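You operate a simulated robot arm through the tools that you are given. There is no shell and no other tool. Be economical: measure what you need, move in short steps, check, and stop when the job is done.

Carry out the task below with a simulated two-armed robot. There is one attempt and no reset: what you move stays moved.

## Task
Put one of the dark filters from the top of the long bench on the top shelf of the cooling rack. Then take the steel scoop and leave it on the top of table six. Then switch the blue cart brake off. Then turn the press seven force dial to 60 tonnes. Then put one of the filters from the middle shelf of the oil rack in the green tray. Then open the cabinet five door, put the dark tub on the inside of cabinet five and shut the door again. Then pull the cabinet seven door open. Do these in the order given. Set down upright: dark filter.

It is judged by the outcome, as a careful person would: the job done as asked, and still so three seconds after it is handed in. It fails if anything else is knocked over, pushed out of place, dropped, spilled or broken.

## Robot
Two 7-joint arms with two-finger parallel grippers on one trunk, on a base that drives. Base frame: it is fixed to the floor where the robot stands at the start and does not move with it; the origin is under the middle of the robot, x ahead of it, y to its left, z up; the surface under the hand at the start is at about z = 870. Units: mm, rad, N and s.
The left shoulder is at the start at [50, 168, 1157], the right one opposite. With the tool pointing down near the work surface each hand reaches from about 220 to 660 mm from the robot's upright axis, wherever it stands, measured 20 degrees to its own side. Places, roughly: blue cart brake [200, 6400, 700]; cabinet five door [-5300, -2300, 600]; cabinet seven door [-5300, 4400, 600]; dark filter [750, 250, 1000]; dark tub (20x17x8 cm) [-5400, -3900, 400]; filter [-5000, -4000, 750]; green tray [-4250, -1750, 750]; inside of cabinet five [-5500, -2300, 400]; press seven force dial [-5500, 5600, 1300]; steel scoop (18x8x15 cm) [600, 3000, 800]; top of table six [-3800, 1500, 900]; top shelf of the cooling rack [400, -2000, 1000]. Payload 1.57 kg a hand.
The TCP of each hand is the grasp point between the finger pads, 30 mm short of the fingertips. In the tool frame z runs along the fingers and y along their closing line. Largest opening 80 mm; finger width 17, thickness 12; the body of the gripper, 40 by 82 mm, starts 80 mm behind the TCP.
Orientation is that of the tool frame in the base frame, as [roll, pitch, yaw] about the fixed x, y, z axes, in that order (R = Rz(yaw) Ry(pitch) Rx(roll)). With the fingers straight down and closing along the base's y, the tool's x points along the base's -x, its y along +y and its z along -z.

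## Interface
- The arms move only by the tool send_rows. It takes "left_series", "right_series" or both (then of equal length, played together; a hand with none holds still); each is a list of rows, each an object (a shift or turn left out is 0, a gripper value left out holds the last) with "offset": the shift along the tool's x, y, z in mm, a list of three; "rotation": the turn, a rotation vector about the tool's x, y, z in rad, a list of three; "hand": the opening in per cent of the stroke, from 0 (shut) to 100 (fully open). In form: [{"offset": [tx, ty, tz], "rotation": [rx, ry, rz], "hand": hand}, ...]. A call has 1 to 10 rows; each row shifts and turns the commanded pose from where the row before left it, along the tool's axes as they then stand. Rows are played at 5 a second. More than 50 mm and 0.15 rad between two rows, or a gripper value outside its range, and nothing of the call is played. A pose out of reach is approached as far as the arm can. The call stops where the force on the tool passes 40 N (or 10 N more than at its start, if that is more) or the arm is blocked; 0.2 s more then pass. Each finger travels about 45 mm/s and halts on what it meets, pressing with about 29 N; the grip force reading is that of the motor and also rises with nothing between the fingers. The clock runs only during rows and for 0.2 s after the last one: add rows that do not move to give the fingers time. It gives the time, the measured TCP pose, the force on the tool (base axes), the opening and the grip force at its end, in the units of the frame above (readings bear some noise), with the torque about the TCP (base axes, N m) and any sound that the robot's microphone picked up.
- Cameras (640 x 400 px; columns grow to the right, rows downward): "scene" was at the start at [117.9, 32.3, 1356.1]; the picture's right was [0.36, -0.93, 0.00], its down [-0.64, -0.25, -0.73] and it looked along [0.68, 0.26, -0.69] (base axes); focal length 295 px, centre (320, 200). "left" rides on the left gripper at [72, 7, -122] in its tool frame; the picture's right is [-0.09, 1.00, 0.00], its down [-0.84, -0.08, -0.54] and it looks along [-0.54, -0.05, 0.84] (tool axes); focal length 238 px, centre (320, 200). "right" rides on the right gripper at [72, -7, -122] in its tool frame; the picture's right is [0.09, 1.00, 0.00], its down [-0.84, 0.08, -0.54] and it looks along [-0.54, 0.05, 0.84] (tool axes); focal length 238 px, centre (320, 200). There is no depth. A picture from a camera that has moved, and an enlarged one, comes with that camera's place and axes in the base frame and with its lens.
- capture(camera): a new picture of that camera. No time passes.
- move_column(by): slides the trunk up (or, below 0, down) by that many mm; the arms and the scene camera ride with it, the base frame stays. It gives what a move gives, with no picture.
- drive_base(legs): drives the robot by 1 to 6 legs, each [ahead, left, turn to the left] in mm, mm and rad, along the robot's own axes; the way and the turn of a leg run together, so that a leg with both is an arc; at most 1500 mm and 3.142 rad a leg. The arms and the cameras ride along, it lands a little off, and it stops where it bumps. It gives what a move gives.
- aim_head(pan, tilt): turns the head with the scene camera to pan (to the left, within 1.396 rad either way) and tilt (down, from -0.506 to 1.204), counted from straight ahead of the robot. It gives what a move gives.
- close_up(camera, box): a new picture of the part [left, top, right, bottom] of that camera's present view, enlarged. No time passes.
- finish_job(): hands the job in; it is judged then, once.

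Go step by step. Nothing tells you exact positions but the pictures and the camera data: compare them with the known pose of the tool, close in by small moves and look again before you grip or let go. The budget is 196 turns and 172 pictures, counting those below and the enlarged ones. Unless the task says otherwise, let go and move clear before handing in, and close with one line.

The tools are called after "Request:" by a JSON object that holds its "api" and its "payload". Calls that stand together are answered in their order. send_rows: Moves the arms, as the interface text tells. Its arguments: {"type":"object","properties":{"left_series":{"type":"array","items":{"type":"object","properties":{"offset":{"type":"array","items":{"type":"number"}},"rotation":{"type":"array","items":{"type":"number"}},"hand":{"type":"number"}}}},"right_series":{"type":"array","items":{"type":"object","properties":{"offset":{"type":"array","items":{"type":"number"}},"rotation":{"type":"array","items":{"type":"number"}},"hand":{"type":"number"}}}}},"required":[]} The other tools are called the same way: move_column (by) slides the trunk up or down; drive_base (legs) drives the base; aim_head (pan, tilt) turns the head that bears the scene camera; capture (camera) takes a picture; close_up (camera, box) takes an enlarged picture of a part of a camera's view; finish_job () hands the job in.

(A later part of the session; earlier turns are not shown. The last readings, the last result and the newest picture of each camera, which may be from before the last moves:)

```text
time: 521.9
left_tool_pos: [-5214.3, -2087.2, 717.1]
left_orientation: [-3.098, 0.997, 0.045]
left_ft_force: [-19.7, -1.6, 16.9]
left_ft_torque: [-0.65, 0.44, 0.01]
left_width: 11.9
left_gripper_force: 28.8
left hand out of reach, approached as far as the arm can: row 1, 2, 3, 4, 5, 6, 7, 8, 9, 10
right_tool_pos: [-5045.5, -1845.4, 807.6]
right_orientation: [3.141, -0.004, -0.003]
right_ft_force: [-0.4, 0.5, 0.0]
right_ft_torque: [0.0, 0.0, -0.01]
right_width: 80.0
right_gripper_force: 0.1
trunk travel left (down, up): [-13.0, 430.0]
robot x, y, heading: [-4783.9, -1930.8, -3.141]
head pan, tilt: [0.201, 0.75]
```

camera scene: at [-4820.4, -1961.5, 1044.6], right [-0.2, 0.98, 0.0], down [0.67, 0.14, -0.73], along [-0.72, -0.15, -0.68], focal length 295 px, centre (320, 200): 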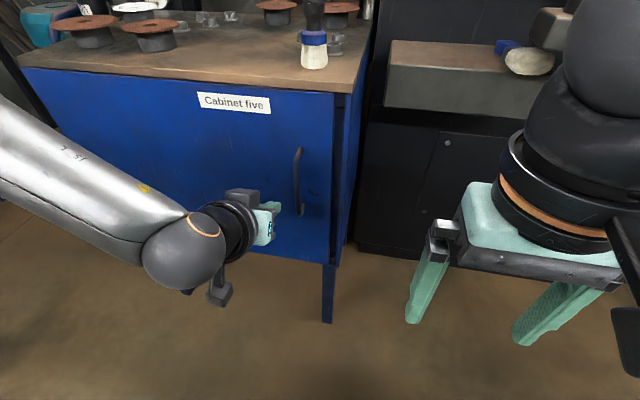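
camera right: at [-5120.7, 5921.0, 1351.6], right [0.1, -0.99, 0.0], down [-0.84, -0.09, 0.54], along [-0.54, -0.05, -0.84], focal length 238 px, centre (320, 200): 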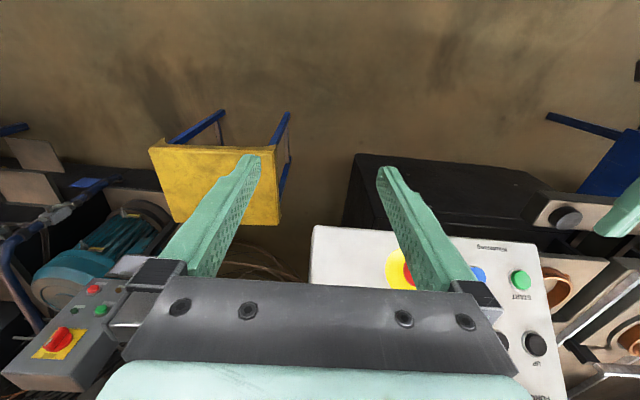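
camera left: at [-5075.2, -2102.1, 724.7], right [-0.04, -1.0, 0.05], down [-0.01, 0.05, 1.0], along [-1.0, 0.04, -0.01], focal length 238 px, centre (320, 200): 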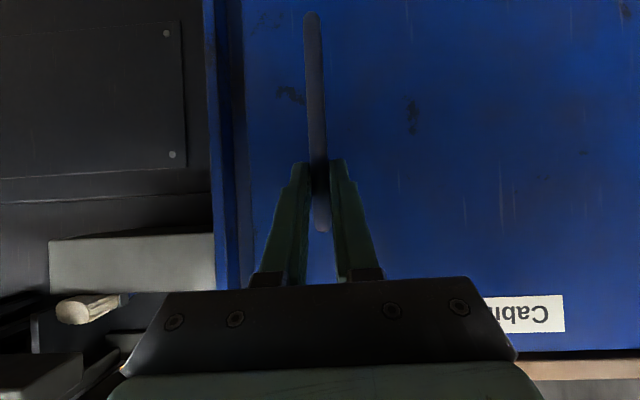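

Request:
{"api": "drive_base", "payload": {"legs": [[-10, 0, 0], [-10, 1, 0], [-10, 1, 0], [-10, 1, 0], [-10, 1, 0], [-10, 2, 0]]}}

Request:
{"api": "capture", "payload": {"camera": "left"}}

```text
time: 524.3
left_tool_pos: [-5152.2, -2091.6, 714.0]
left_orientation: [-3.097, 0.984, 0.044]
left_ft_force: [0.6, 0.2, 0.3]
left_ft_torque: [-0.01, -0.01, 0.01]
left_width: 0.0
left_gripper_force: 21.3
right_tool_pos: [-4983.5, -1850.3, 807.2]
right_orientation: [-3.139, -0.003, -0.001]
right_ft_force: [-1.0, 0.3, 0.4]
right_ft_torque: [-0.02, 0.02, -0.01]
right_width: 79.8
right_gripper_force: 0.1
trunk travel left (down, up): [-13.0, 430.0]
robot x, y, heading: [-4723.0, -1938.7, -3.139]
head pan, tilt: [0.201, 0.75]
```

```text
33 pictures are left
camera left: at [-5011.3, -2099.6, 721.4], right [-0.04, -1.0, 0.05], down [-0.01, 0.05, 1.0], along [-1.0, 0.04, -0.01], focal length 238 px, centre (320, 200)
```

left: 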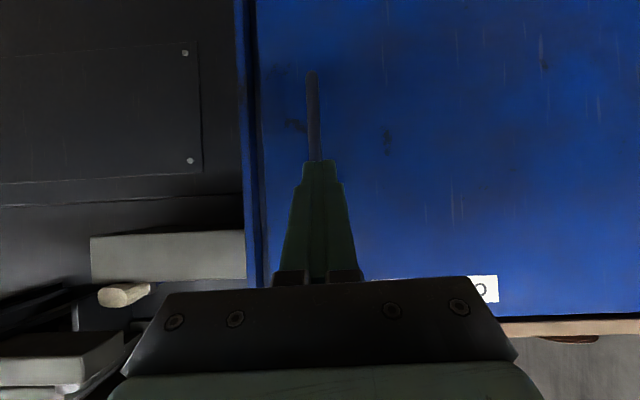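

The fingers slipped off again. I need a precise look at the door edge before trying differently.

Request:
{"api": "close_up", "payload": {"camera": "scene", "box": [270, 70, 390, 290]}}

```text
1.82 times, centred on (330, 180) of scene
camera zoom: at [-4843.3, -1951.9, 1044.6], right [-0.2, 0.98, 0.0], down [0.67, 0.14, -0.73], along [-0.72, -0.15, -0.68], focal length 536 px, centre (302, 236)
```

zoom: 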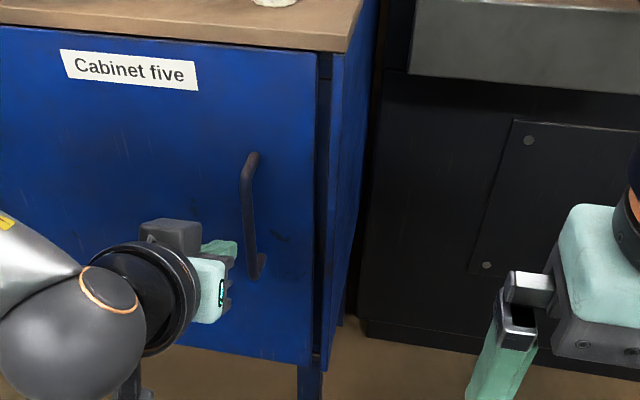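

Friction alone isn't enough to break the latch. I'll turn the hand about the vertical so the fingers come in from the right and one finger hooks behind the bar.

Request:
{"api": "send_rows", "payload": {"left_series": [{"rotation": [-0.123, 0, -0.083], "hand": 60}, {"rotation": [-0.123, 0, -0.083]}, {"rotation": [-0.123, 0, -0.083]}, {"rotation": [-0.123, 0, -0.083]}, {"rotation": [-0.123, 0, -0.083]}, {"rotation": [-0.123, 0, -0.083]}, {"rotation": [-0.123, 0, -0.083]}, {}]}}

Request:
{"api": "capture", "payload": {"camera": "left"}}

```text
time: 526.1
left_tool_pos: [-5147.8, -2197.8, 745.2]
left_orientation: [-3.105, 0.958, 1.079]
left_ft_force: [0.1, -0.2, -0.3]
left_ft_torque: [0.04, -0.01, 0.01]
left_width: 48.0
left_gripper_force: 0.0
left hand out of reach, approached as far as the arm can: row 2, 3, 4, 5, 6, 7
right_tool_pos: [-4983.7, -1849.8, 806.9]
right_orientation: [-3.14, -0.004, -0.001]
right_ft_force: [-0.2, 0.5, -0.1]
right_ft_torque: [-0.02, 0.0, 0.01]
right_width: 79.9
right_gripper_force: 0.1
trunk travel left (down, up): [-13.0, 430.0]
robot x, y, heading: [-4725.0, -1937.4, -3.138]
head pan, tilt: [0.201, 0.75]
```

```text
31 pictures are left
camera left: at [-5072.1, -2078.7, 757.2], right [0.84, -0.54, 0.05], down [-0.07, 0.0, 1.0], along [-0.54, -0.84, -0.04], focal length 238 px, centre (320, 200)
```

left: 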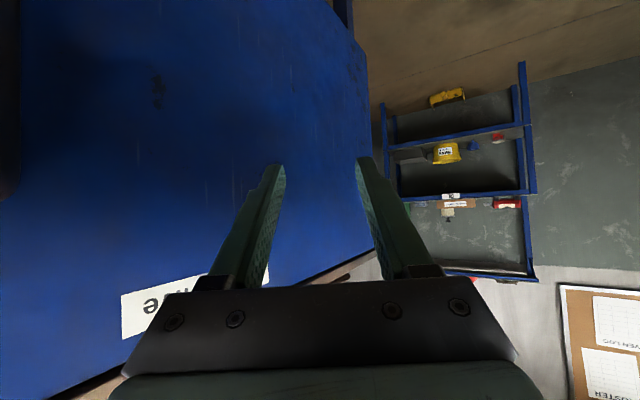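

The hand now points left and forward. I'll lower the last bit, set a narrow opening, go around to the right of the handle and slide in so one finger passes behind the bar.

Request:
{"api": "move_column", "payload": {"by": -13}}

Request:
{"api": "send_rows", "payload": {"left_series": [{"hand": 35}, {"hand": 35}, {"hand": 35}]}}

Request:
{"api": "drive_base", "payload": {"legs": [[0, -185, 0], [50, 0, 0]]}}

Request:
{"api": "capture", "payload": {"camera": "left"}}

Request:
{"api": "capture", "payload": {"camera": "scene"}}

```text
time: 526.8
left_tool_pos: [-5148.1, -2197.0, 733.9]
left_orientation: [-3.106, 0.957, 1.076]
left_ft_force: [-0.9, 0.1, 0.8]
left_ft_torque: [0.0, -0.03, 0.01]
left_width: 47.9
left_gripper_force: 0.1
right_tool_pos: [-4983.9, -1851.3, 794.8]
right_orientation: [-3.141, -0.001, -0.001]
right_ft_force: [0.5, -0.7, -1.2]
right_ft_torque: [0.0, 0.0, -0.03]
right_width: 80.0
right_gripper_force: 0.1
trunk travel left (down, up): [0.0, 443.0]
robot x, y, heading: [-4721.2, -1937.9, -3.143]
head pan, tilt: [0.201, 0.75]
```

```text
time: 527.5
left_tool_pos: [-5147.8, -2198.0, 733.5]
left_orientation: [-3.105, 0.958, 1.074]
left_ft_force: [0.2, 0.1, -0.3]
left_ft_torque: [0.01, 0.0, 0.05]
left_width: 28.0
left_gripper_force: 0.0
right_tool_pos: [-4984.6, -1851.4, 794.3]
right_orientation: [-3.139, -0.002, -0.003]
right_ft_force: [0.9, -0.6, 0.3]
right_ft_torque: [-0.02, 0.01, -0.01]
right_width: 80.0
right_gripper_force: 0.1
trunk travel left (down, up): [0.0, 443.0]
robot x, y, heading: [-4725.5, -1939.2, -3.136]
head pan, tilt: [0.201, 0.75]
```

```text
time: 530.4
left_tool_pos: [-5198.3, -2006.5, 732.6]
left_orientation: [-3.105, 0.958, 1.072]
left_ft_force: [0.0, 0.2, 0.0]
left_ft_torque: [-0.03, -0.01, 0.01]
left_width: 28.2
left_gripper_force: 0.0
right_tool_pos: [-5033.9, -1660.6, 794.5]
right_orientation: [-3.139, -0.002, -0.003]
right_ft_force: [0.4, 0.2, -0.3]
right_ft_torque: [0.02, 0.0, -0.01]
right_width: 80.0
right_gripper_force: 0.0
trunk travel left (down, up): [0.0, 443.0]
robot x, y, heading: [-4771.8, -1748.9, 3.144]
head pan, tilt: [0.201, 0.75]
```

```text
30 pictures are left
camera left: at [-5121.8, -1888.6, 744.1], right [0.84, -0.55, 0.05], down [-0.07, 0.0, 1.0], along [-0.55, -0.84, -0.04], focal length 238 px, centre (320, 200)
```

left: 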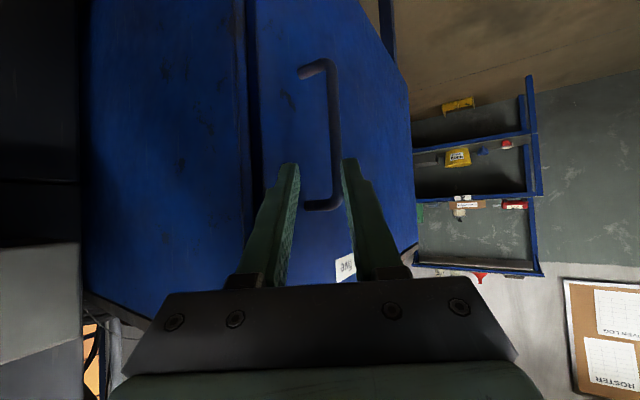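

```text
29 pictures are left
camera scene: at [-4892.9, -1762.3, 1031.6], right [-0.2, 0.98, 0.0], down [0.67, 0.14, -0.73], along [-0.72, -0.15, -0.68], focal length 295 px, centre (320, 200)
```

scene: 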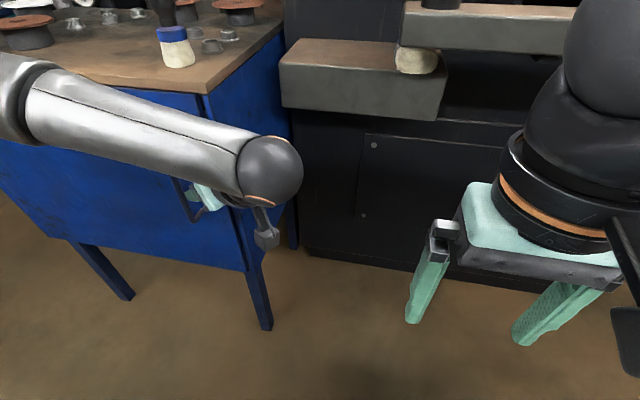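

I can see the U-handle clearly now, with the bar at about [-5231, -2080]. I'll shift out slightly, then slide in so the rear finger passes between bar and door.

Request:
{"api": "drive_base", "payload": {"legs": [[-14, 9, 0], [31, 59, 0]]}}

Request:
{"api": "capture", "payload": {"camera": "left"}}

```text
time: 531.9
left_tool_pos: [-5215.8, -2072.9, 733.6]
left_orientation: [-3.104, 0.959, 1.073]
left_ft_force: [0.9, 0.3, -0.2]
left_ft_torque: [-0.01, 0.02, 0.0]
left_width: 28.0
left_gripper_force: 0.0
right_tool_pos: [-5052.1, -1726.7, 795.1]
right_orientation: [-3.14, -0.003, -0.003]
right_ft_force: [0.1, 1.2, 0.5]
right_ft_torque: [-0.04, -0.01, -0.02]
right_width: 80.3
right_gripper_force: 0.1
trunk travel left (down, up): [0.0, 443.0]
robot x, y, heading: [-4788.4, -1815.9, 3.142]
head pan, tilt: [0.201, 0.75]
```

```text
28 pictures are left
camera left: at [-5139.3, -1955.0, 744.1], right [0.84, -0.55, 0.05], down [-0.07, 0.0, 1.0], along [-0.55, -0.84, -0.04], focal length 238 px, centre (320, 200)
```

left: 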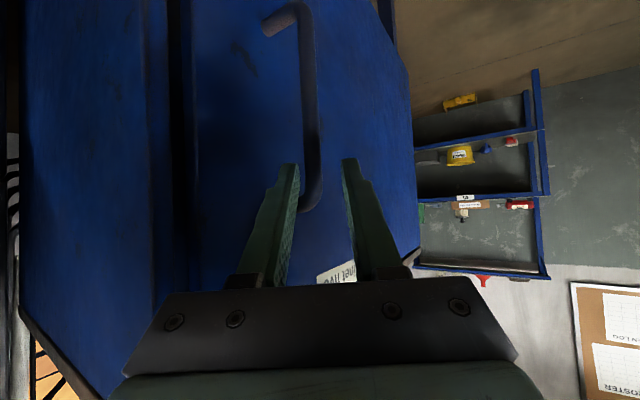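

Request:
{"api": "drive_base", "payload": {"legs": [[4, 8, 0]]}}

Request:
{"api": "send_rows", "payload": {"left_series": [{"hand": 0}, {"hand": 0}, {"hand": 0}, {"hand": 0}]}}

Request:
{"api": "drive_base", "payload": {"legs": [[-40, 2, 0]]}}

Request:
{"api": "drive_base", "payload": {"legs": [[-40, 4, 0]]}}

Request:
{"api": "capture", "payload": {"camera": "left"}}

```text
time: 532.7
left_tool_pos: [-5220.0, -2082.2, 733.5]
left_orientation: [-3.104, 0.957, 1.073]
left_ft_force: [0.8, 0.6, 0.1]
left_ft_torque: [-0.01, 0.02, -0.04]
left_width: 28.2
left_gripper_force: 0.2
right_tool_pos: [-5056.5, -1736.0, 795.3]
right_orientation: [-3.14, -0.004, -0.004]
right_ft_force: [0.2, -0.8, -0.7]
right_ft_torque: [0.02, 0.0, -0.02]
right_width: 80.0
right_gripper_force: 0.1
trunk travel left (down, up): [0.0, 443.0]
robot x, y, heading: [-4793.1, -1820.6, 3.142]
head pan, tilt: [0.201, 0.75]
```

```text
time: 533.7
left_tool_pos: [-5221.9, -2079.8, 732.5]
left_orientation: [-3.102, 0.959, 1.074]
left_ft_force: [-26.1, 2.4, -2.1]
left_ft_torque: [0.2, -0.63, -0.36]
left_width: 12.1
left_gripper_force: 29.6
right_tool_pos: [-5055.6, -1736.2, 794.8]
right_orientation: [-3.14, -0.006, -0.005]
right_ft_force: [-0.6, 0.1, 0.3]
right_ft_torque: [0.02, -0.02, 0.01]
right_width: 79.8
right_gripper_force: 0.0
trunk travel left (down, up): [0.0, 443.0]
robot x, y, heading: [-4794.8, -1823.3, 3.139]
head pan, tilt: [0.201, 0.75]
```

```text
time: 534.4
left_tool_pos: [-5221.2, -2079.6, 732.6]
left_orientation: [-3.08, 0.956, 1.087]
left_ft_force: [-9.8, -2.1, -5.3]
left_ft_torque: [-0.55, -0.24, -0.19]
left_width: 12.3
left_gripper_force: 29.6
right_tool_pos: [-5052.5, -1736.3, 793.2]
right_orientation: [-3.14, -0.003, -0.008]
right_ft_force: [0.0, 0.2, 0.4]
right_ft_torque: [-0.02, 0.01, -0.03]
right_width: 79.8
right_gripper_force: 0.0
trunk travel left (down, up): [0.0, 443.0]
robot x, y, heading: [-4789.8, -1819.6, 3.142]
head pan, tilt: [0.201, 0.75]
stopped in leg 1: the force on the tool passed its limit at 54 N (the readings are from after the stop); the commanded pose is now the measured one
```

```text
time: 535.2
left_tool_pos: [-5212.3, -2076.7, 737.7]
left_orientation: [-3.02, 0.958, 1.122]
left_ft_force: [-0.8, 0.8, 0.1]
left_ft_torque: [-0.02, 0.01, 0.0]
left_width: 0.1
left_gripper_force: 21.8
right_tool_pos: [-5039.0, -1735.7, 793.9]
right_orientation: [3.141, -0.002, -0.008]
right_ft_force: [0.7, 0.1, -0.2]
right_ft_torque: [-0.01, 0.02, 0.0]
right_width: 80.2
right_gripper_force: 0.0
trunk travel left (down, up): [0.0, 443.0]
robot x, y, heading: [-4775.5, -1826.0, 3.139]
head pan, tilt: [0.201, 0.75]
stopped in leg 1: the force on the tool passed its limit at 78 N (the readings are from after the stop); the commanded pose is now the measured one
```

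```text
27 pictures are left
camera left: at [-5134.1, -1960.4, 747.6], right [0.83, -0.56, 0.01], down [-0.02, -0.03, 1.0], along [-0.56, -0.83, -0.03], focal length 238 px, centre (320, 200)
```

left: 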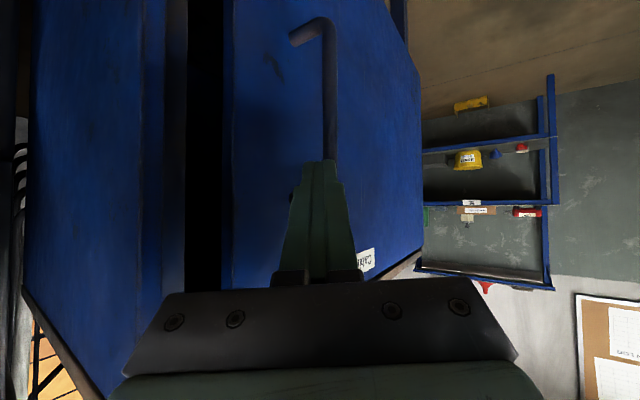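

The door is now clearly ajar (the edge stands about 50 mm out). I'll go around and put one finger inside behind the door's edge to pull it.

Request:
{"api": "drive_base", "payload": {"legs": [[-47, 0, 0], [0, -95, 0]]}}

Request:
{"api": "send_rows", "payload": {"left_series": [{"hand": 100}, {"hand": 100}, {"hand": 100}, {"hand": 100}, {"hand": 100}]}}

Request:
{"api": "capture", "payload": {"camera": "left"}}

```text
time: 537.2
left_tool_pos: [-5166.1, -1983.2, 736.9]
left_orientation: [-3.022, 0.958, 1.123]
left_ft_force: [0.0, -0.2, 0.8]
left_ft_torque: [-0.03, 0.02, -0.02]
left_width: 0.1
left_gripper_force: 21.1
right_tool_pos: [-4989.7, -1642.2, 794.5]
right_orientation: [-3.138, -0.004, -0.008]
right_ft_force: [0.9, -0.7, 0.7]
right_ft_torque: [-0.01, 0.06, 0.02]
right_width: 80.0
right_gripper_force: 0.2
trunk travel left (down, up): [0.0, 443.0]
robot x, y, heading: [-4728.2, -1732.0, 3.144]
head pan, tilt: [0.201, 0.75]
```

```text
time: 538.4
left_tool_pos: [-5165.7, -1983.3, 738.4]
left_orientation: [-3.022, 0.959, 1.123]
left_ft_force: [0.1, -0.4, 0.3]
left_ft_torque: [0.01, -0.02, 0.01]
left_width: 80.2
left_gripper_force: 0.0
right_tool_pos: [-4989.2, -1642.9, 794.8]
right_orientation: [-3.14, -0.002, -0.007]
right_ft_force: [-0.7, -0.4, 0.8]
right_ft_torque: [0.01, -0.01, 0.0]
right_width: 79.9
right_gripper_force: 0.2
trunk travel left (down, up): [0.0, 443.0]
robot x, y, heading: [-4727.0, -1732.8, 3.135]
head pan, tilt: [0.201, 0.75]
```

```text
26 pictures are left
camera left: at [-5086.8, -1866.6, 747.5], right [0.83, -0.56, 0.01], down [-0.03, -0.03, 1.0], along [-0.56, -0.83, -0.03], focal length 238 px, centre (320, 200)
```

left: 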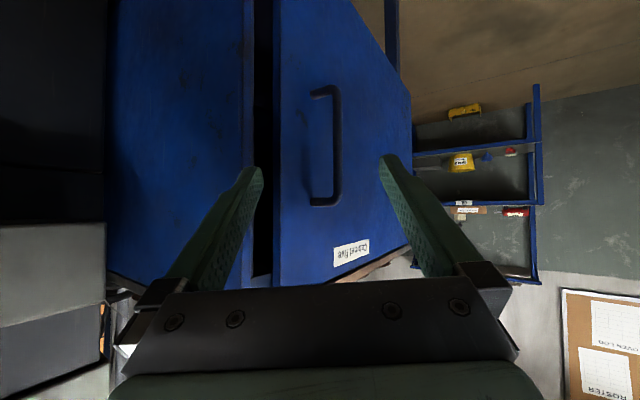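

The gap is about 22 mm and the inner finger is nearly lined up with it. I'll shift slightly and slide in.

Request:
{"api": "drive_base", "payload": {"legs": [[5, -3, 0], [21, 43, 0]]}}

Request:
{"api": "capture", "payload": {"camera": "left"}}

```text
time: 539.8
left_tool_pos: [-5192.6, -2022.3, 737.3]
left_orientation: [-3.022, 0.958, 1.121]
left_ft_force: [-0.3, 0.1, 0.0]
left_ft_torque: [-0.02, 0.01, 0.01]
left_width: 79.9
left_gripper_force: 0.1
right_tool_pos: [-5015.1, -1682.0, 794.4]
right_orientation: [-3.14, -0.005, -0.009]
right_ft_force: [0.1, -0.6, 0.4]
right_ft_torque: [-0.01, 0.05, 0.01]
right_width: 79.8
right_gripper_force: 0.1
trunk travel left (down, up): [0.0, 443.0]
robot x, y, heading: [-4755.6, -1767.8, 3.138]
head pan, tilt: [0.201, 0.75]
```

```text
25 pictures are left
camera left: at [-5112.8, -1905.4, 747.5], right [0.83, -0.56, 0.01], down [-0.03, -0.03, 1.0], along [-0.56, -0.82, -0.03], focal length 238 px, centre (320, 200)
```

left: 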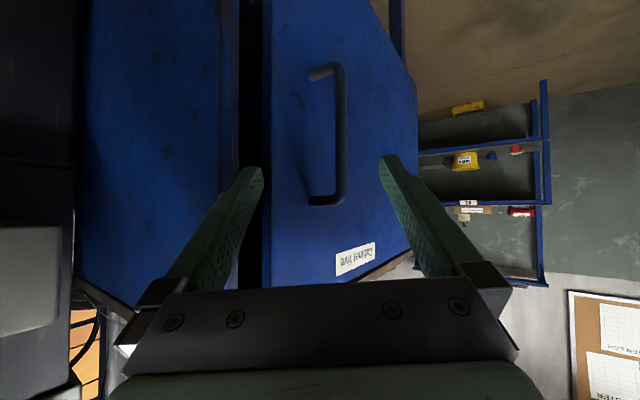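

Request:
{"api": "drive_base", "payload": {"legs": [[4, -3, 0], [12, 26, 0]]}}

Request:
{"api": "capture", "payload": {"camera": "left"}}

```text
time: 541.0
left_tool_pos: [-5208.2, -2044.9, 737.6]
left_orientation: [-3.022, 0.958, 1.121]
left_ft_force: [0.0, 1.1, 0.4]
left_ft_torque: [-0.02, 0.0, 0.0]
left_width: 79.9
left_gripper_force: 0.0
right_tool_pos: [-5032.4, -1703.9, 793.3]
right_orientation: [-3.14, -0.003, -0.008]
right_ft_force: [0.3, 0.3, -0.6]
right_ft_torque: [0.0, -0.02, 0.01]
right_width: 80.0
right_gripper_force: 0.0
trunk travel left (down, up): [0.0, 443.0]
robot x, y, heading: [-4769.1, -1790.6, 3.139]
head pan, tilt: [0.201, 0.75]
```

```text
24 pictures are left
camera left: at [-5128.9, -1927.8, 747.5], right [0.83, -0.56, 0.01], down [-0.03, -0.03, 1.0], along [-0.56, -0.82, -0.03], focal length 238 px, centre (320, 200)
```

left: 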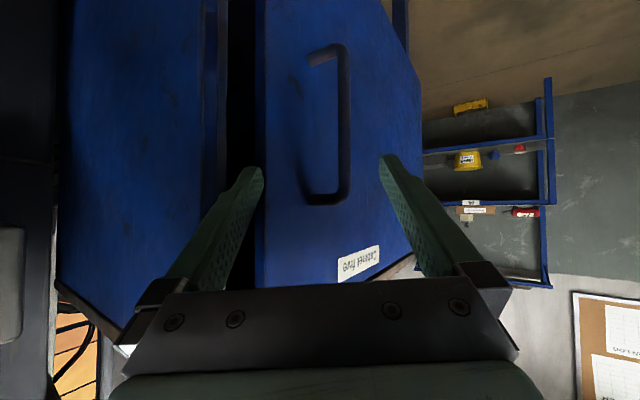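

Request:
{"api": "drive_base", "payload": {"legs": [[9, -6, 0], [14, 29, 0]]}}

Request:
{"api": "capture", "payload": {"camera": "left"}}

```text
time: 542.3
left_tool_pos: [-5231.3, -2065.9, 738.2]
left_orientation: [-3.022, 0.959, 1.121]
left_ft_force: [0.2, 0.1, 0.4]
left_ft_torque: [-0.01, 0.0, -0.02]
left_width: 80.0
left_gripper_force: 0.2
right_tool_pos: [-5056.4, -1726.8, 793.9]
right_orientation: [-3.139, -0.004, -0.01]
right_ft_force: [-0.1, 0.2, -0.8]
right_ft_torque: [-0.03, 0.0, 0.0]
right_width: 79.9
right_gripper_force: 0.1
trunk travel left (down, up): [0.0, 443.0]
robot x, y, heading: [-4789.6, -1815.5, 3.143]
head pan, tilt: [0.201, 0.75]
```

```text
23 pictures are left
camera left: at [-5152.0, -1950.5, 747.5], right [0.83, -0.56, 0.01], down [-0.02, -0.03, 1.0], along [-0.56, -0.83, -0.03], focal length 238 px, centre (320, 200)
```

left: 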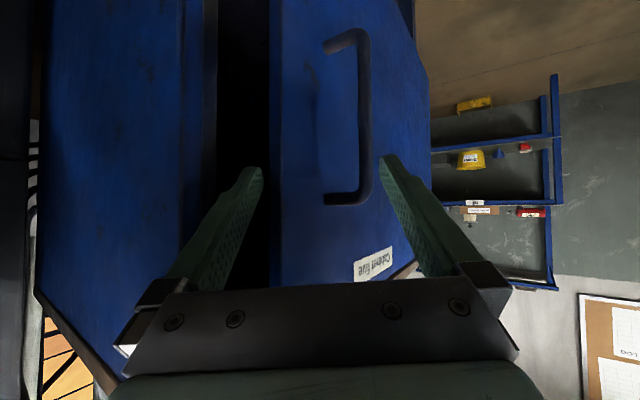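

The inner finger is inside the gap. I'll go in a little more and then pull back.

Request:
{"api": "drive_base", "payload": {"legs": [[7, 15, 0]]}}

Request:
{"api": "drive_base", "payload": {"legs": [[-60, 3, 0], [-50, 8, 0]]}}

Request:
{"api": "capture", "payload": {"camera": "left"}}

```text
time: 543.2
left_tool_pos: [-5237.9, -2081.6, 737.2]
left_orientation: [-3.021, 0.959, 1.126]
left_ft_force: [0.1, 0.0, 0.1]
left_ft_torque: [-0.02, 0.01, 0.02]
left_width: 80.0
left_gripper_force: 0.0
right_tool_pos: [-5062.8, -1741.2, 793.7]
right_orientation: [-3.141, -0.003, -0.008]
right_ft_force: [0.4, 0.4, 0.8]
right_ft_torque: [0.0, -0.01, 0.01]
right_width: 80.1
right_gripper_force: 0.1
trunk travel left (down, up): [0.0, 443.0]
robot x, y, heading: [-4800.9, -1828.9, 3.14]
head pan, tilt: [0.201, 0.75]
```

```text
time: 544.0
left_tool_pos: [-5230.2, -2080.3, 740.1]
left_orientation: [-2.973, 0.957, 1.155]
left_ft_force: [-0.3, -0.8, -0.5]
left_ft_torque: [0.01, 0.04, 0.01]
left_width: 80.1
left_gripper_force: 0.0
right_tool_pos: [-5049.4, -1742.3, 793.7]
right_orientation: [3.141, -0.004, -0.011]
right_ft_force: [0.3, 1.0, -0.1]
right_ft_torque: [0.02, 0.03, -0.02]
right_width: 79.8
right_gripper_force: 0.1
trunk travel left (down, up): [0.0, 443.0]
robot x, y, heading: [-4786.1, -1828.8, 3.14]
head pan, tilt: [0.201, 0.75]
stopped in leg 1: the force on the tool passed its limit at 78 N (the readings are from after the stop); the commanded pose is now the measured one
```

```text
22 pictures are left
camera left: at [-5150.3, -1964.1, 749.3], right [0.82, -0.57, -0.02], down [0.0, -0.04, 1.0], along [-0.57, -0.82, -0.03], focal length 238 px, centre (320, 200)
```

left: 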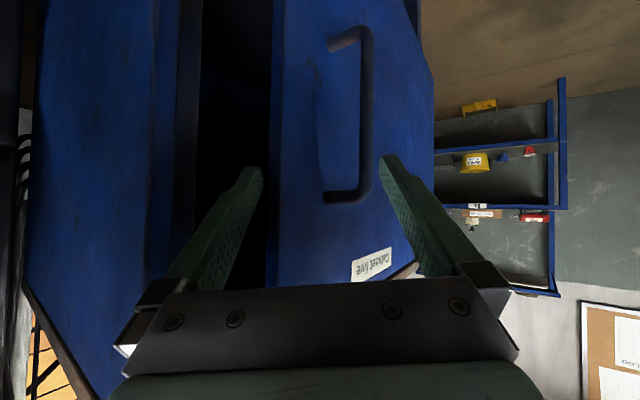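

The door is opening steadily, but each pull trips the force stop. I'll repeat short pulls.

Request:
{"api": "drive_base", "payload": {"legs": [[-30, 2, 0]]}}

Request:
{"api": "drive_base", "payload": {"legs": [[-30, 3, 0]]}}

Request:
{"api": "drive_base", "payload": {"legs": [[-30, 4, 0]]}}

Request:
{"api": "drive_base", "payload": {"legs": [[-30, 5, 0]]}}

Request:
{"api": "capture", "payload": {"camera": "left"}}

```text
time: 544.8
left_tool_pos: [-5201.1, -2082.1, 739.8]
left_orientation: [-2.975, 0.956, 1.151]
left_ft_force: [0.0, -0.9, -0.3]
left_ft_torque: [0.02, -0.02, 0.04]
left_width: 79.8
left_gripper_force: 0.1
right_tool_pos: [-5019.8, -1744.0, 794.5]
right_orientation: [-3.141, -0.005, -0.011]
right_ft_force: [0.4, -0.2, 0.0]
right_ft_torque: [0.04, -0.03, 0.04]
right_width: 80.0
right_gripper_force: 0.0
trunk travel left (down, up): [0.0, 443.0]
robot x, y, heading: [-4757.9, -1830.7, 3.136]
head pan, tilt: [0.201, 0.75]
```

```text
time: 545.6
left_tool_pos: [-5171.2, -2085.2, 739.1]
left_orientation: [-2.976, 0.955, 1.15]
left_ft_force: [0.7, 0.2, -0.2]
left_ft_torque: [0.04, 0.02, 0.0]
left_width: 79.9
left_gripper_force: 0.0
right_tool_pos: [-4989.8, -1746.6, 794.2]
right_orientation: [3.14, -0.004, -0.009]
right_ft_force: [-0.2, 0.3, 0.8]
right_ft_torque: [-0.01, 0.02, -0.02]
right_width: 79.8
right_gripper_force: 0.1
trunk travel left (down, up): [0.0, 443.0]
robot x, y, heading: [-4730.9, -1835.5, 3.141]
head pan, tilt: [0.201, 0.75]
```

```text
time: 546.5
left_tool_pos: [-5142.1, -2089.6, 739.2]
left_orientation: [-2.975, 0.954, 1.151]
left_ft_force: [-0.1, -1.2, 0.0]
left_ft_torque: [-0.01, 0.01, 0.0]
left_width: 80.1
left_gripper_force: 0.0
right_tool_pos: [-4958.4, -1751.3, 792.9]
right_orientation: [-3.141, -0.004, -0.01]
right_ft_force: [-1.0, -0.2, 0.7]
right_ft_torque: [0.0, -0.02, -0.02]
right_width: 79.9
right_gripper_force: 0.1
trunk travel left (down, up): [0.0, 443.0]
robot x, y, heading: [-4697.7, -1841.9, 3.131]
head pan, tilt: [0.201, 0.75]
```

```text
time: 547.3
left_tool_pos: [-5112.0, -2094.1, 739.2]
left_orientation: [-2.973, 0.955, 1.153]
left_ft_force: [1.2, 0.0, 0.5]
left_ft_torque: [-0.01, 0.0, -0.06]
left_width: 79.5
left_gripper_force: 0.1
right_tool_pos: [-4929.0, -1756.2, 794.2]
right_orientation: [-3.142, -0.003, -0.009]
right_ft_force: [0.3, -0.4, -1.2]
right_ft_torque: [0.01, 0.01, -0.03]
right_width: 80.1
right_gripper_force: 0.1
trunk travel left (down, up): [0.0, 443.0]
robot x, y, heading: [-4667.3, -1846.5, 3.134]
head pan, tilt: [0.201, 0.75]
```

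```text
21 pictures are left
camera left: at [-5030.9, -1978.4, 749.2], right [0.82, -0.57, -0.02], down [0.0, -0.04, 1.0], along [-0.57, -0.82, -0.03], focal length 238 px, centre (320, 200)
```

left: 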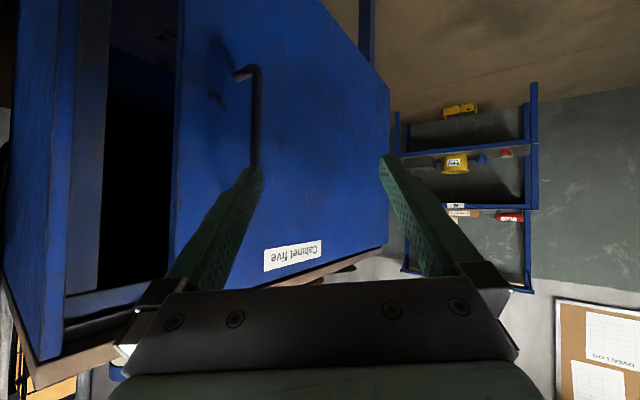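

The door now stands about 12° open. I'll bring the closed hand around behind its edge and pull it further.

Request:
{"api": "drive_base", "payload": {"legs": [[0, -119, 0]]}}

Request:
{"api": "send_rows", "payload": {"left_series": [{"hand": 0}, {"hand": 0}, {"hand": 0}, {"hand": 0}, {"hand": 0}]}}

Request:
{"api": "drive_base", "payload": {"legs": [[92, 0, 0], [0, 88, 0]]}}

Request:
{"api": "drive_base", "payload": {"legs": [[-50, 12, 0], [-50, 18, 0], [-45, 20, 0]]}}

Request:
{"api": "capture", "payload": {"camera": "scene"}}

```text
time: 549.0
left_tool_pos: [-5109.5, -1972.3, 740.3]
left_orientation: [-2.973, 0.955, 1.152]
left_ft_force: [0.4, -0.9, 1.6]
left_ft_torque: [0.0, -0.01, 0.02]
left_width: 80.0
left_gripper_force: 0.0
right_tool_pos: [-4928.6, -1633.8, 792.6]
right_orientation: [-3.14, -0.003, -0.012]
right_ft_force: [0.6, 0.1, -0.2]
right_ft_torque: [0.03, 0.0, 0.03]
right_width: 80.0
right_gripper_force: 0.0
trunk travel left (down, up): [0.0, 443.0]
robot x, y, heading: [-4668.7, -1721.5, 3.135]
head pan, tilt: [0.201, 0.75]
```

```text
time: 550.2
left_tool_pos: [-5110.6, -1972.8, 740.3]
left_orientation: [-2.973, 0.955, 1.151]
left_ft_force: [-0.5, -0.6, 0.1]
left_ft_torque: [0.0, 0.02, 0.01]
left_width: 0.0
left_gripper_force: 14.3
right_tool_pos: [-4929.0, -1633.2, 793.6]
right_orientation: [-3.141, -0.004, -0.012]
right_ft_force: [-1.1, -0.5, 0.0]
right_ft_torque: [0.01, -0.01, 0.01]
right_width: 80.2
right_gripper_force: 0.1
trunk travel left (down, up): [0.0, 443.0]
robot x, y, heading: [-4671.0, -1723.5, 3.138]
head pan, tilt: [0.201, 0.75]
```

```text
time: 552.4
left_tool_pos: [-5200.7, -2059.8, 740.2]
left_orientation: [-2.974, 0.956, 1.15]
left_ft_force: [-0.5, -0.3, -0.4]
left_ft_torque: [0.01, -0.02, 0.0]
left_width: 0.0
left_gripper_force: 21.4
right_tool_pos: [-5018.8, -1722.1, 793.8]
right_orientation: [-3.141, -0.002, -0.011]
right_ft_force: [0.6, 0.1, 0.8]
right_ft_torque: [-0.02, 0.01, -0.04]
right_width: 79.8
right_gripper_force: 0.1
trunk travel left (down, up): [0.0, 443.0]
robot x, y, heading: [-4758.3, -1813.0, 3.131]
head pan, tilt: [0.201, 0.75]
```

```text
time: 554.4
left_tool_pos: [-5058.0, -2109.6, 738.4]
left_orientation: [-2.973, 0.955, 1.151]
left_ft_force: [0.1, 0.4, 0.3]
left_ft_torque: [0.01, 0.03, 0.0]
left_width: 0.0
left_gripper_force: 21.2
right_tool_pos: [-4875.5, -1772.0, 794.7]
right_orientation: [-3.142, -0.003, -0.013]
right_ft_force: [0.2, -0.3, -0.1]
right_ft_torque: [-0.04, 0.02, 0.02]
right_width: 79.8
right_gripper_force: 0.0
trunk travel left (down, up): [0.0, 443.0]
robot x, y, heading: [-4612.7, -1862.8, 3.134]
head pan, tilt: [0.201, 0.75]
```

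```text
20 pictures are left
camera scene: at [-4734.0, -1874.9, 1031.6], right [-0.19, 0.98, 0.0], down [0.67, 0.13, -0.73], along [-0.72, -0.14, -0.68], focal length 295 px, centre (320, 200)
```

scene: 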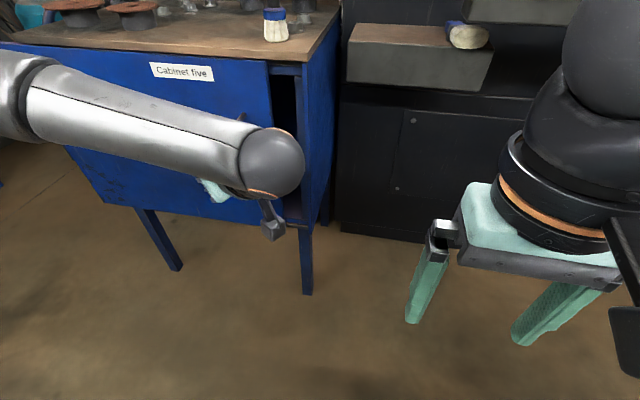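

Request:
{"api": "capture", "payload": {"camera": "left"}}

```text
19 pictures are left
camera left: at [-4977.1, -1994.8, 749.2], right [0.82, -0.57, -0.02], down [0.0, -0.04, 1.0], along [-0.57, -0.82, -0.03], focal length 238 px, centre (320, 200)
```

left: 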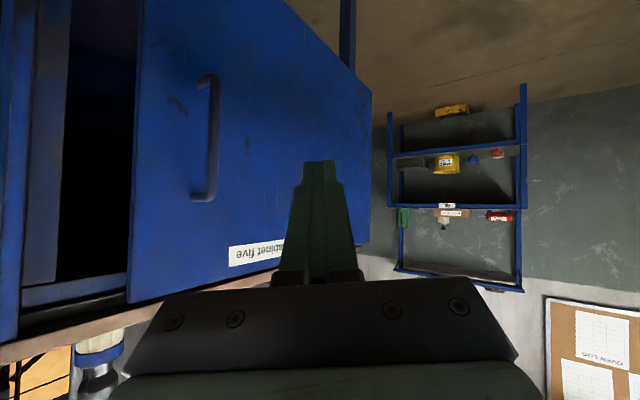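

The hand passed in front of the door that time. I'll go around again and reach deeper behind it before pulling.

Request:
{"api": "drive_base", "payload": {"legs": [[0, -150, 0], [150, 0, 0], [0, 150, 0]]}}

Request:
{"api": "capture", "payload": {"camera": "left"}}

```text
time: 558.9
left_tool_pos: [-5202.4, -2111.0, 739.9]
left_orientation: [-2.974, 0.955, 1.152]
left_ft_force: [-0.1, 0.3, 0.2]
left_ft_torque: [0.02, -0.01, 0.0]
left_width: 0.1
left_gripper_force: 21.4
right_tool_pos: [-5020.5, -1773.6, 795.0]
right_orientation: [3.141, -0.004, -0.012]
right_ft_force: [0.4, 0.6, 0.3]
right_ft_torque: [-0.01, -0.03, 0.01]
right_width: 80.1
right_gripper_force: 0.1
trunk travel left (down, up): [0.0, 443.0]
robot x, y, heading: [-4761.4, -1865.2, 3.134]
head pan, tilt: [0.201, 0.75]
```

```text
18 pictures are left
camera left: at [-5122.4, -1995.3, 749.3], right [0.82, -0.57, -0.02], down [0.0, -0.04, 1.0], along [-0.57, -0.82, -0.03], focal length 238 px, centre (320, 200)
```

left: 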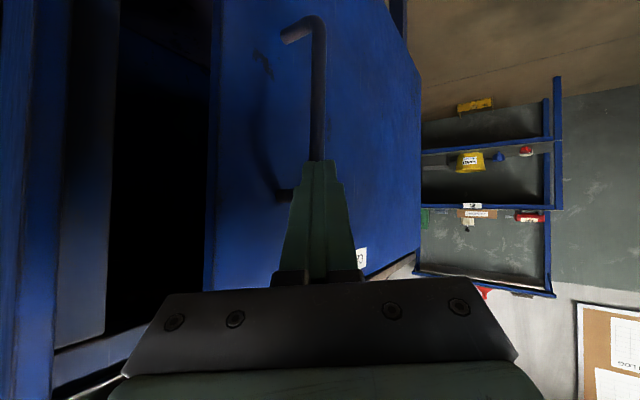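

Re-checking the geometry across pictures: the door edge has moved sideways (left) each time I pushed that way, and pulling straight only slipped. It looks like this door slides left. I'll push the handle bar to the left.

Request:
{"api": "drive_base", "payload": {"legs": [[14, 0, 0], [0, 120, 0]]}}

Request:
{"api": "capture", "payload": {"camera": "scene"}}

```text
time: 560.9
left_tool_pos: [-5218.8, -2230.0, 739.5]
left_orientation: [-2.974, 0.955, 1.148]
left_ft_force: [-0.7, 0.9, -0.1]
left_ft_torque: [-0.01, 0.02, -0.01]
left_width: 0.0
left_gripper_force: 21.4
right_tool_pos: [-5034.7, -1893.9, 794.3]
right_orientation: [-3.141, -0.003, -0.016]
right_ft_force: [0.3, -0.5, 0.7]
right_ft_torque: [0.01, 0.03, -0.02]
right_width: 80.0
right_gripper_force: 0.1
trunk travel left (down, up): [0.0, 443.0]
robot x, y, heading: [-4775.1, -1986.4, 3.135]
head pan, tilt: [0.201, 0.75]
```

```text
17 pictures are left
camera scene: at [-4894.3, -1995.7, 1031.5], right [-0.19, 0.98, 0.0], down [0.67, 0.13, -0.73], along [-0.72, -0.14, -0.68], focal length 295 px, centre (320, 200)
```

scene: 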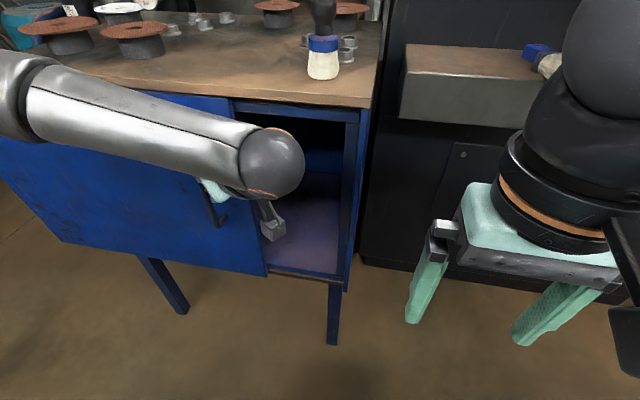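

It is a sliding door, and the cabinet is opening. I'll keep pushing it left.

Request:
{"api": "drive_base", "payload": {"legs": [[0, 180, 0], [0, 160, 0]]}}

Request:
{"api": "capture", "payload": {"camera": "scene"}}

```text
time: 564.1
left_tool_pos: [-5222.1, -2464.4, 740.2]
left_orientation: [-2.964, 0.943, 1.129]
left_ft_force: [2.7, 2.7, 2.4]
left_ft_torque: [-0.06, -0.02, 0.03]
left_width: 0.0
left_gripper_force: 22.0
right_tool_pos: [-5037.1, -2135.1, 794.8]
right_orientation: [3.141, -0.002, -0.021]
right_ft_force: [0.2, 0.5, -0.1]
right_ft_torque: [0.0, 0.02, -0.03]
right_width: 79.8
right_gripper_force: 0.0
trunk travel left (down, up): [0.0, 443.0]
robot x, y, heading: [-4773.3, -2227.8, 3.131]
head pan, tilt: [0.201, 0.75]
stopped in leg 2: the force on the tool passed its limit at 58 N (the readings are from after the stop); the commanded pose is now the measured one
```

```text
16 pictures are left
camera scene: at [-4896.5, -2237.6, 1031.6], right [-0.19, 0.98, 0.0], down [0.67, 0.13, -0.73], along [-0.72, -0.14, -0.68], focal length 295 px, centre (320, 200)
```

scene: 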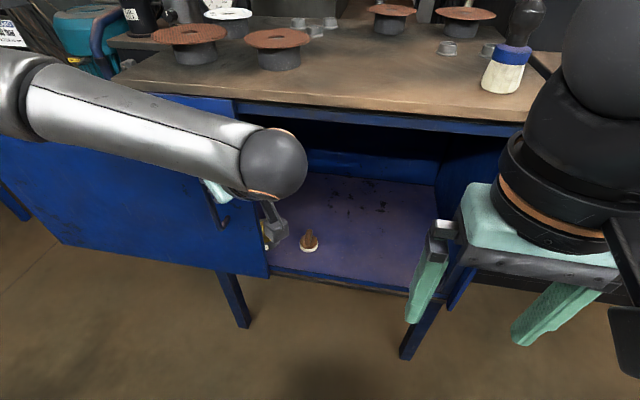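

The door is at its stop, leaving an opening of about 390 mm. Now the tub on the oil rack's lower shelf. I'll back off, un-yaw the left hand and test how low it can reach in free space.

Request:
{"api": "drive_base", "payload": {"legs": [[0, -40, 0], [-130, 0, 0.01]]}}

Request:
{"api": "send_rows", "payload": {"left_series": [{"rotation": [0.123, 0, 0.083], "hand": 100}, {"rotation": [0.123, 0, 0.083]}, {"rotation": [0.123, 0, 0.083]}, {"rotation": [0.123, 0, 0.083]}, {"rotation": [0.123, 0, 0.083]}, {"rotation": [0.123, 0, 0.083]}, {"rotation": [0.123, 0, 0.083]}, {"rotation": [0.07, 0.1, 0.05]}, {"rotation": [0, 0.1, 0]}, {}]}}

Request:
{"api": "send_rows", "payload": {"left_series": [{"offset": [34, 0, 34]}, {"offset": [34, 0, 34]}, {"offset": [34, 0, 34]}, {"offset": [34, 0, 34]}, {"offset": [34, 0, 34]}, {}]}}

```text
time: 566.0
left_tool_pos: [-5089.3, -2429.3, 739.2]
left_orientation: [-2.965, 0.942, 1.138]
left_ft_force: [-0.5, 0.2, -0.2]
left_ft_torque: [-0.01, -0.01, 0.0]
left_width: 0.1
left_gripper_force: 20.9
right_tool_pos: [-4907.7, -2097.8, 793.8]
right_orientation: [-3.141, -0.003, -0.013]
right_ft_force: [0.1, -0.1, -0.6]
right_ft_torque: [-0.02, -0.01, 0.02]
right_width: 79.8
right_gripper_force: 0.1
trunk travel left (down, up): [0.0, 443.0]
robot x, y, heading: [-4644.6, -2190.0, 3.141]
head pan, tilt: [0.201, 0.75]
```

```text
time: 568.2
left_tool_pos: [-5093.5, -2428.4, 740.8]
left_orientation: [-3.033, 0.854, -0.054]
left_ft_force: [-0.3, -0.2, 0.1]
left_ft_torque: [-0.01, 0.0, -0.02]
left_width: 79.9
left_gripper_force: 0.1
left hand out of reach, approached as far as the arm can: row 6
right_tool_pos: [-4908.4, -2099.0, 794.8]
right_orientation: [-3.141, -0.005, -0.013]
right_ft_force: [-0.5, 0.4, -0.5]
right_ft_torque: [0.01, -0.02, 0.01]
right_width: 79.9
right_gripper_force: 0.0
trunk travel left (down, up): [0.0, 443.0]
robot x, y, heading: [-4645.4, -2187.1, 3.137]
head pan, tilt: [0.201, 0.75]
```

```text
time: 569.6
left_tool_pos: [-5107.5, -2420.6, 519.8]
left_orientation: [-3.033, 0.855, -0.054]
left_ft_force: [0.6, 0.0, -0.9]
left_ft_torque: [0.02, 0.01, 0.01]
left_width: 80.0
left_gripper_force: 0.0
left hand out of reach, approached as far as the arm can: row 5
right_tool_pos: [-4907.1, -2099.1, 794.6]
right_orientation: [-3.141, -0.003, -0.013]
right_ft_force: [1.3, 0.2, 0.2]
right_ft_torque: [0.0, 0.01, -0.02]
right_width: 80.1
right_gripper_force: 0.0
trunk travel left (down, up): [0.0, 443.0]
robot x, y, heading: [-4646.3, -2187.1, 3.142]
head pan, tilt: [0.201, 0.75]
```

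The hand gets to z≈520 here. I'll steepen the hand a little and try lower.

Request:
{"api": "send_rows", "payload": {"left_series": [{"rotation": [0, 0.13, 0]}, {"rotation": [0, 0.13, 0]}, {"offset": [38, 0, 14]}, {"offset": [25, 0, 35]}, {"offset": [25, 0, 35]}, {"offset": [25, 0, 35]}, {}]}}

```text
time: 571.2
left_tool_pos: [-5067.9, -2452.2, 470.9]
left_orientation: [-3.057, 0.597, -0.088]
left_ft_force: [-0.5, -0.6, 0.8]
left_ft_torque: [-0.03, -0.01, 0.0]
left_width: 80.1
left_gripper_force: 0.1
left hand out of reach, approached as far as the arm can: row 4, 5, 6
right_tool_pos: [-4906.9, -2099.2, 793.9]
right_orientation: [-3.141, -0.003, -0.012]
right_ft_force: [0.3, 0.4, 0.6]
right_ft_torque: [-0.02, -0.03, 0.02]
right_width: 80.2
right_gripper_force: 0.0
trunk travel left (down, up): [0.0, 443.0]
robot x, y, heading: [-4644.4, -2188.2, 3.139]
head pan, tilt: [0.201, 0.75]
```

Request:
{"api": "send_rows", "payload": {"left_series": [{"offset": [-33, -8, 22]}, {"offset": [-33, -8, 22]}, {"offset": [-33, -8, 22]}, {}]}}

```text
time: 572.2
left_tool_pos: [-5169.5, -2430.9, 509.1]
left_orientation: [-3.053, 0.598, -0.088]
left_ft_force: [-0.1, -0.4, 0.6]
left_ft_torque: [-0.01, -0.01, 0.03]
left_width: 80.1
left_gripper_force: 0.1
left hand out of reach, approached as far as the arm can: row 1, 2, 3
right_tool_pos: [-4907.8, -2100.1, 793.3]
right_orientation: [3.141, -0.003, -0.012]
right_ft_force: [0.4, -0.1, -0.3]
right_ft_torque: [0.0, -0.02, 0.01]
right_width: 80.1
right_gripper_force: 0.2
trunk travel left (down, up): [0.0, 443.0]
robot x, y, heading: [-4647.1, -2188.9, 3.136]
head pan, tilt: [0.201, 0.75]
```

Request:
{"api": "send_rows", "payload": {"left_series": [{"rotation": [0, 0.14, 0]}, {"rotation": [0, 0.14, 0]}, {"offset": [13, 0, 40]}, {"offset": [13, 0, 40]}, {"offset": [0, 0, 20]}, {}]}}

```text
time: 573.6
left_tool_pos: [-5130.3, -2451.1, 483.0]
left_orientation: [-3.068, 0.318, -0.112]
left_ft_force: [0.7, -0.3, -0.4]
left_ft_torque: [0.02, -0.01, -0.02]
left_width: 80.1
left_gripper_force: 0.0
left hand out of reach, approached as far as the arm can: row 2, 3, 4, 5
right_tool_pos: [-4907.9, -2098.2, 794.6]
right_orientation: [-3.14, -0.003, -0.013]
right_ft_force: [-0.2, 0.3, 0.3]
right_ft_torque: [0.04, 0.0, 0.01]
right_width: 79.9
right_gripper_force: 0.0
trunk travel left (down, up): [0.0, 443.0]
robot x, y, heading: [-4644.7, -2188.1, 3.135]
head pan, tilt: [0.201, 0.75]
```

Request:
{"api": "send_rows", "payload": {"left_series": [{"offset": [30, -40, -25]}, {"offset": [30, -40, 0]}, {"rotation": [0, 0.15, 0], "offset": [10, -13, 0]}, {"rotation": [0, 0.15, 0]}, {"offset": [0, 0, 40]}, {"offset": [0, 0, 40]}, {"offset": [0, 0, 40]}, {"offset": [0, 0, 30]}, {}]}}

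```text
refused: row 1 steps farther than a row can; nothing moved
```

Request:
{"api": "send_rows", "payload": {"left_series": [{"offset": [25, -35, -20]}, {"offset": [30, -38, 0]}, {"rotation": [0, 0.14, 0], "offset": [10, -13, 0]}, {"rotation": [0, 0.14, 0]}, {"offset": [0, 0, 40]}, {"offset": [0, 0, 40]}, {"offset": [0, 0, 40]}, {"offset": [0, 0, 30]}, {}]}}

```text
time: 575.6
left_tool_pos: [-5012.7, -2435.9, 457.2]
left_orientation: [-3.07, 0.038, -0.131]
left_ft_force: [0.0, -0.1, 0.8]
left_ft_torque: [0.0, 0.03, -0.02]
left_width: 80.0
left_gripper_force: 0.1
left hand out of reach, approached as far as the arm can: row 3, 4, 5, 6, 7, 8
right_tool_pos: [-4906.9, -2099.4, 793.1]
right_orientation: [3.142, -0.003, -0.013]
right_ft_force: [-0.5, 0.3, 0.1]
right_ft_torque: [0.02, -0.02, -0.02]
right_width: 79.8
right_gripper_force: 0.0
trunk travel left (down, up): [0.0, 443.0]
robot x, y, heading: [-4644.8, -2185.5, 3.14]
head pan, tilt: [0.201, 0.75]
```

I'll test whether the right arm, which still has its original elbow posture, can get lower.

Request:
{"api": "send_rows", "payload": {"right_series": [{"offset": [-45, 0, 0]}, {"offset": [-45, 0, 0]}, {"offset": [-45, 15, 0]}, {"offset": [-20, 0, 40]}, {"offset": [0, 0, 48]}, {"offset": [0, 0, 48]}, {"offset": [0, 0, 48]}, {"offset": [0, 0, 48]}, {"offset": [0, 0, 48]}, {"offset": [0, 0, 48]}]}}

Request:
{"api": "send_rows", "payload": {"right_series": [{"offset": [0, 0, 40]}, {"offset": [0, 0, 40]}, {"offset": [0, 0, 30]}, {}]}}

```text
time: 577.8
left_tool_pos: [-5012.9, -2434.5, 458.5]
left_orientation: [-3.07, 0.04, -0.133]
left_ft_force: [0.1, 0.2, -0.2]
left_ft_torque: [-0.01, 0.0, 0.02]
left_width: 80.0
left_gripper_force: 0.2
right_tool_pos: [-5061.6, -2112.6, 465.3]
right_orientation: [-3.141, -0.003, -0.009]
right_ft_force: [-0.8, -0.5, 0.1]
right_ft_torque: [0.01, -0.01, -0.01]
right_width: 80.2
right_gripper_force: 0.1
trunk travel left (down, up): [0.0, 443.0]
robot x, y, heading: [-4646.3, -2190.3, 3.137]
head pan, tilt: [0.201, 0.75]
```

```text
time: 578.8
left_tool_pos: [-5013.3, -2435.2, 457.9]
left_orientation: [-3.07, 0.039, -0.135]
left_ft_force: [0.3, -0.9, -0.2]
left_ft_torque: [0.0, -0.02, -0.01]
left_width: 79.8
left_gripper_force: 0.1
right_tool_pos: [-5060.3, -2111.5, 355.8]
right_orientation: [-3.141, -0.005, -0.013]
right_ft_force: [-0.1, 0.6, -0.5]
right_ft_torque: [0.02, -0.03, 0.01]
right_width: 80.1
right_gripper_force: 0.0
trunk travel left (down, up): [0.0, 443.0]
robot x, y, heading: [-4649.6, -2188.3, 3.14]
head pan, tilt: [0.201, 0.75]
```

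The right arm reaches z=356 easily. I'll test it further ahead with a forward pitch.

Request:
{"api": "send_rows", "payload": {"right_series": [{"offset": [0, 0, -45]}, {"offset": [-45, 0, -15]}, {"offset": [-45, 0, 0]}, {"rotation": [0, -0.14, 0]}, {"rotation": [0, -0.14, 0]}, {"rotation": [0, -0.14, 0]}, {"rotation": [0, -0.14, 0]}, {"offset": [0, 0, 0]}]}}

```text
time: 580.6
left_tool_pos: [-5012.3, -2434.0, 457.8]
left_orientation: [-3.07, 0.038, -0.133]
left_ft_force: [0.5, 0.1, 0.1]
left_ft_torque: [0.01, -0.01, -0.02]
left_width: 79.8
left_gripper_force: 0.0
right_tool_pos: [-5150.9, -2109.5, 415.1]
right_orientation: [-3.141, 0.557, -0.012]
right_ft_force: [1.2, -0.5, -0.5]
right_ft_torque: [-0.02, 0.0, -0.02]
right_width: 80.1
right_gripper_force: 0.1
trunk travel left (down, up): [0.0, 443.0]
robot x, y, heading: [-4643.0, -2189.6, 3.14]
head pan, tilt: [0.201, 0.75]
```

The right arm can do it. I'll raise the left hand out of the way and drive to the oil rack facing it, keeping clear of the open sliding door.

Request:
{"api": "send_rows", "payload": {"left_series": [{"offset": [0, 0, -48]}, {"offset": [0, 0, -48]}, {"offset": [0, 0, -48]}, {"offset": [0, 0, -48]}, {"offset": [0, 0, -48]}, {"offset": [0, 0, -48]}, {"offset": [40, 0, 0]}, {"offset": [40, 0, 0]}]}}

Request:
{"api": "drive_base", "payload": {"legs": [[110, 0, 0], [0, 0, 1.57], [1000, 0, 0], [0, -480, 0]]}}

Request:
{"api": "aim_head", "payload": {"pan": -0.2, "tilt": 0.6}}

Request:
{"api": "capture", "payload": {"camera": "scene"}}

Request:
{"api": "capture", "payload": {"camera": "right"}}

```text
time: 582.4
left_tool_pos: [-4923.3, -2466.9, 740.9]
left_orientation: [-3.069, 0.04, -0.134]
left_ft_force: [-0.5, 0.5, 0.4]
left_ft_torque: [-0.03, -0.02, 0.01]
left_width: 80.3
left_gripper_force: 0.1
right_tool_pos: [-5150.8, -2110.6, 415.3]
right_orientation: [3.139, 0.557, -0.012]
right_ft_force: [-0.6, 0.1, 0.7]
right_ft_torque: [0.0, -0.03, 0.0]
right_width: 80.1
right_gripper_force: 0.1
trunk travel left (down, up): [0.0, 443.0]
robot x, y, heading: [-4642.9, -2182.6, 3.141]
head pan, tilt: [0.201, 0.75]
```

```text
time: 589.0
left_tool_pos: [-4482.4, -2639.7, 747.4]
left_orientation: [-3.073, 0.064, 1.454]
left_ft_force: [-0.5, 0.0, -0.5]
left_ft_torque: [-0.03, 0.01, 0.02]
left_width: 80.1
left_gripper_force: 0.0
right_tool_pos: [-4830.6, -2881.5, 420.5]
right_orientation: [3.139, 0.567, 1.579]
right_ft_force: [0.1, -0.5, -0.3]
right_ft_torque: [0.0, 0.0, 0.01]
right_width: 80.2
right_gripper_force: 0.0
trunk travel left (down, up): [0.0, 443.0]
robot x, y, heading: [-4762.4, -2374.1, -1.553]
head pan, tilt: [0.201, 0.75]
stopped in leg 3: the robot was blocked; the commanded pose is now the measured one
```

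```text
time: 589.9
left_tool_pos: [-4482.4, -2641.5, 747.9]
left_orientation: [-3.075, 0.068, 1.452]
left_ft_force: [-0.4, -0.5, 0.2]
left_ft_torque: [-0.01, 0.0, 0.01]
left_width: 79.9
left_gripper_force: 0.1
right_tool_pos: [-4830.7, -2883.2, 420.5]
right_orientation: [3.137, 0.569, 1.576]
right_ft_force: [0.3, -0.2, 0.1]
right_ft_torque: [0.02, 0.0, 0.04]
right_width: 80.0
right_gripper_force: 0.0
trunk travel left (down, up): [0.0, 443.0]
robot x, y, heading: [-4760.6, -2377.0, -1.55]
head pan, tilt: [-0.201, 0.6]
```

```text
15 pictures are left
camera scene: at [-4782.7, -2490.9, 1045.8], right [-0.98, 0.18, -0.01], down [0.11, 0.54, -0.83], along [-0.15, -0.82, -0.55], focal length 295 px, centre (320, 200)
```

scene: 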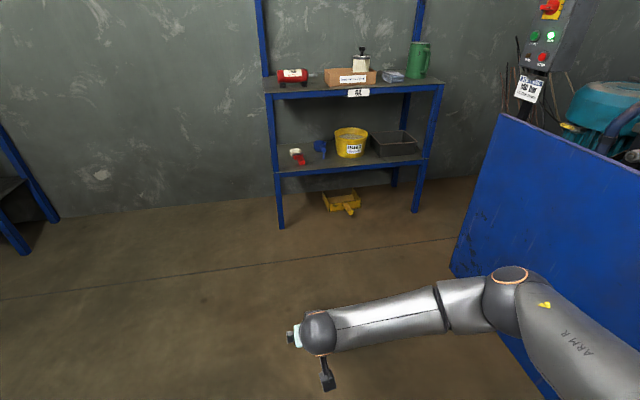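

```text
14 pictures are left
camera right: at [-4837.9, -2756.4, 485.1], right [1.0, 0.09, -0.04], down [0.08, -0.41, 0.91], along [0.06, -0.91, -0.42], focal length 238 px, centre (320, 200)
```

right: 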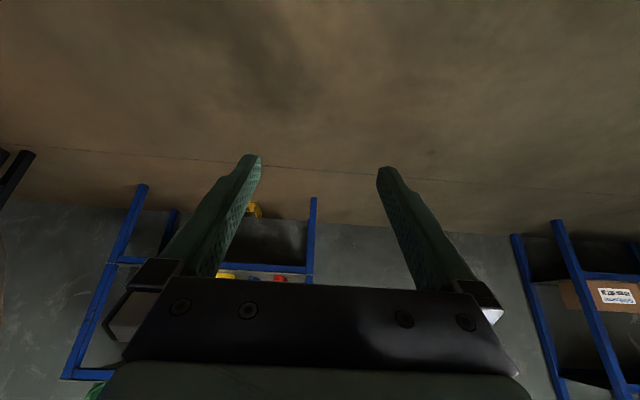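

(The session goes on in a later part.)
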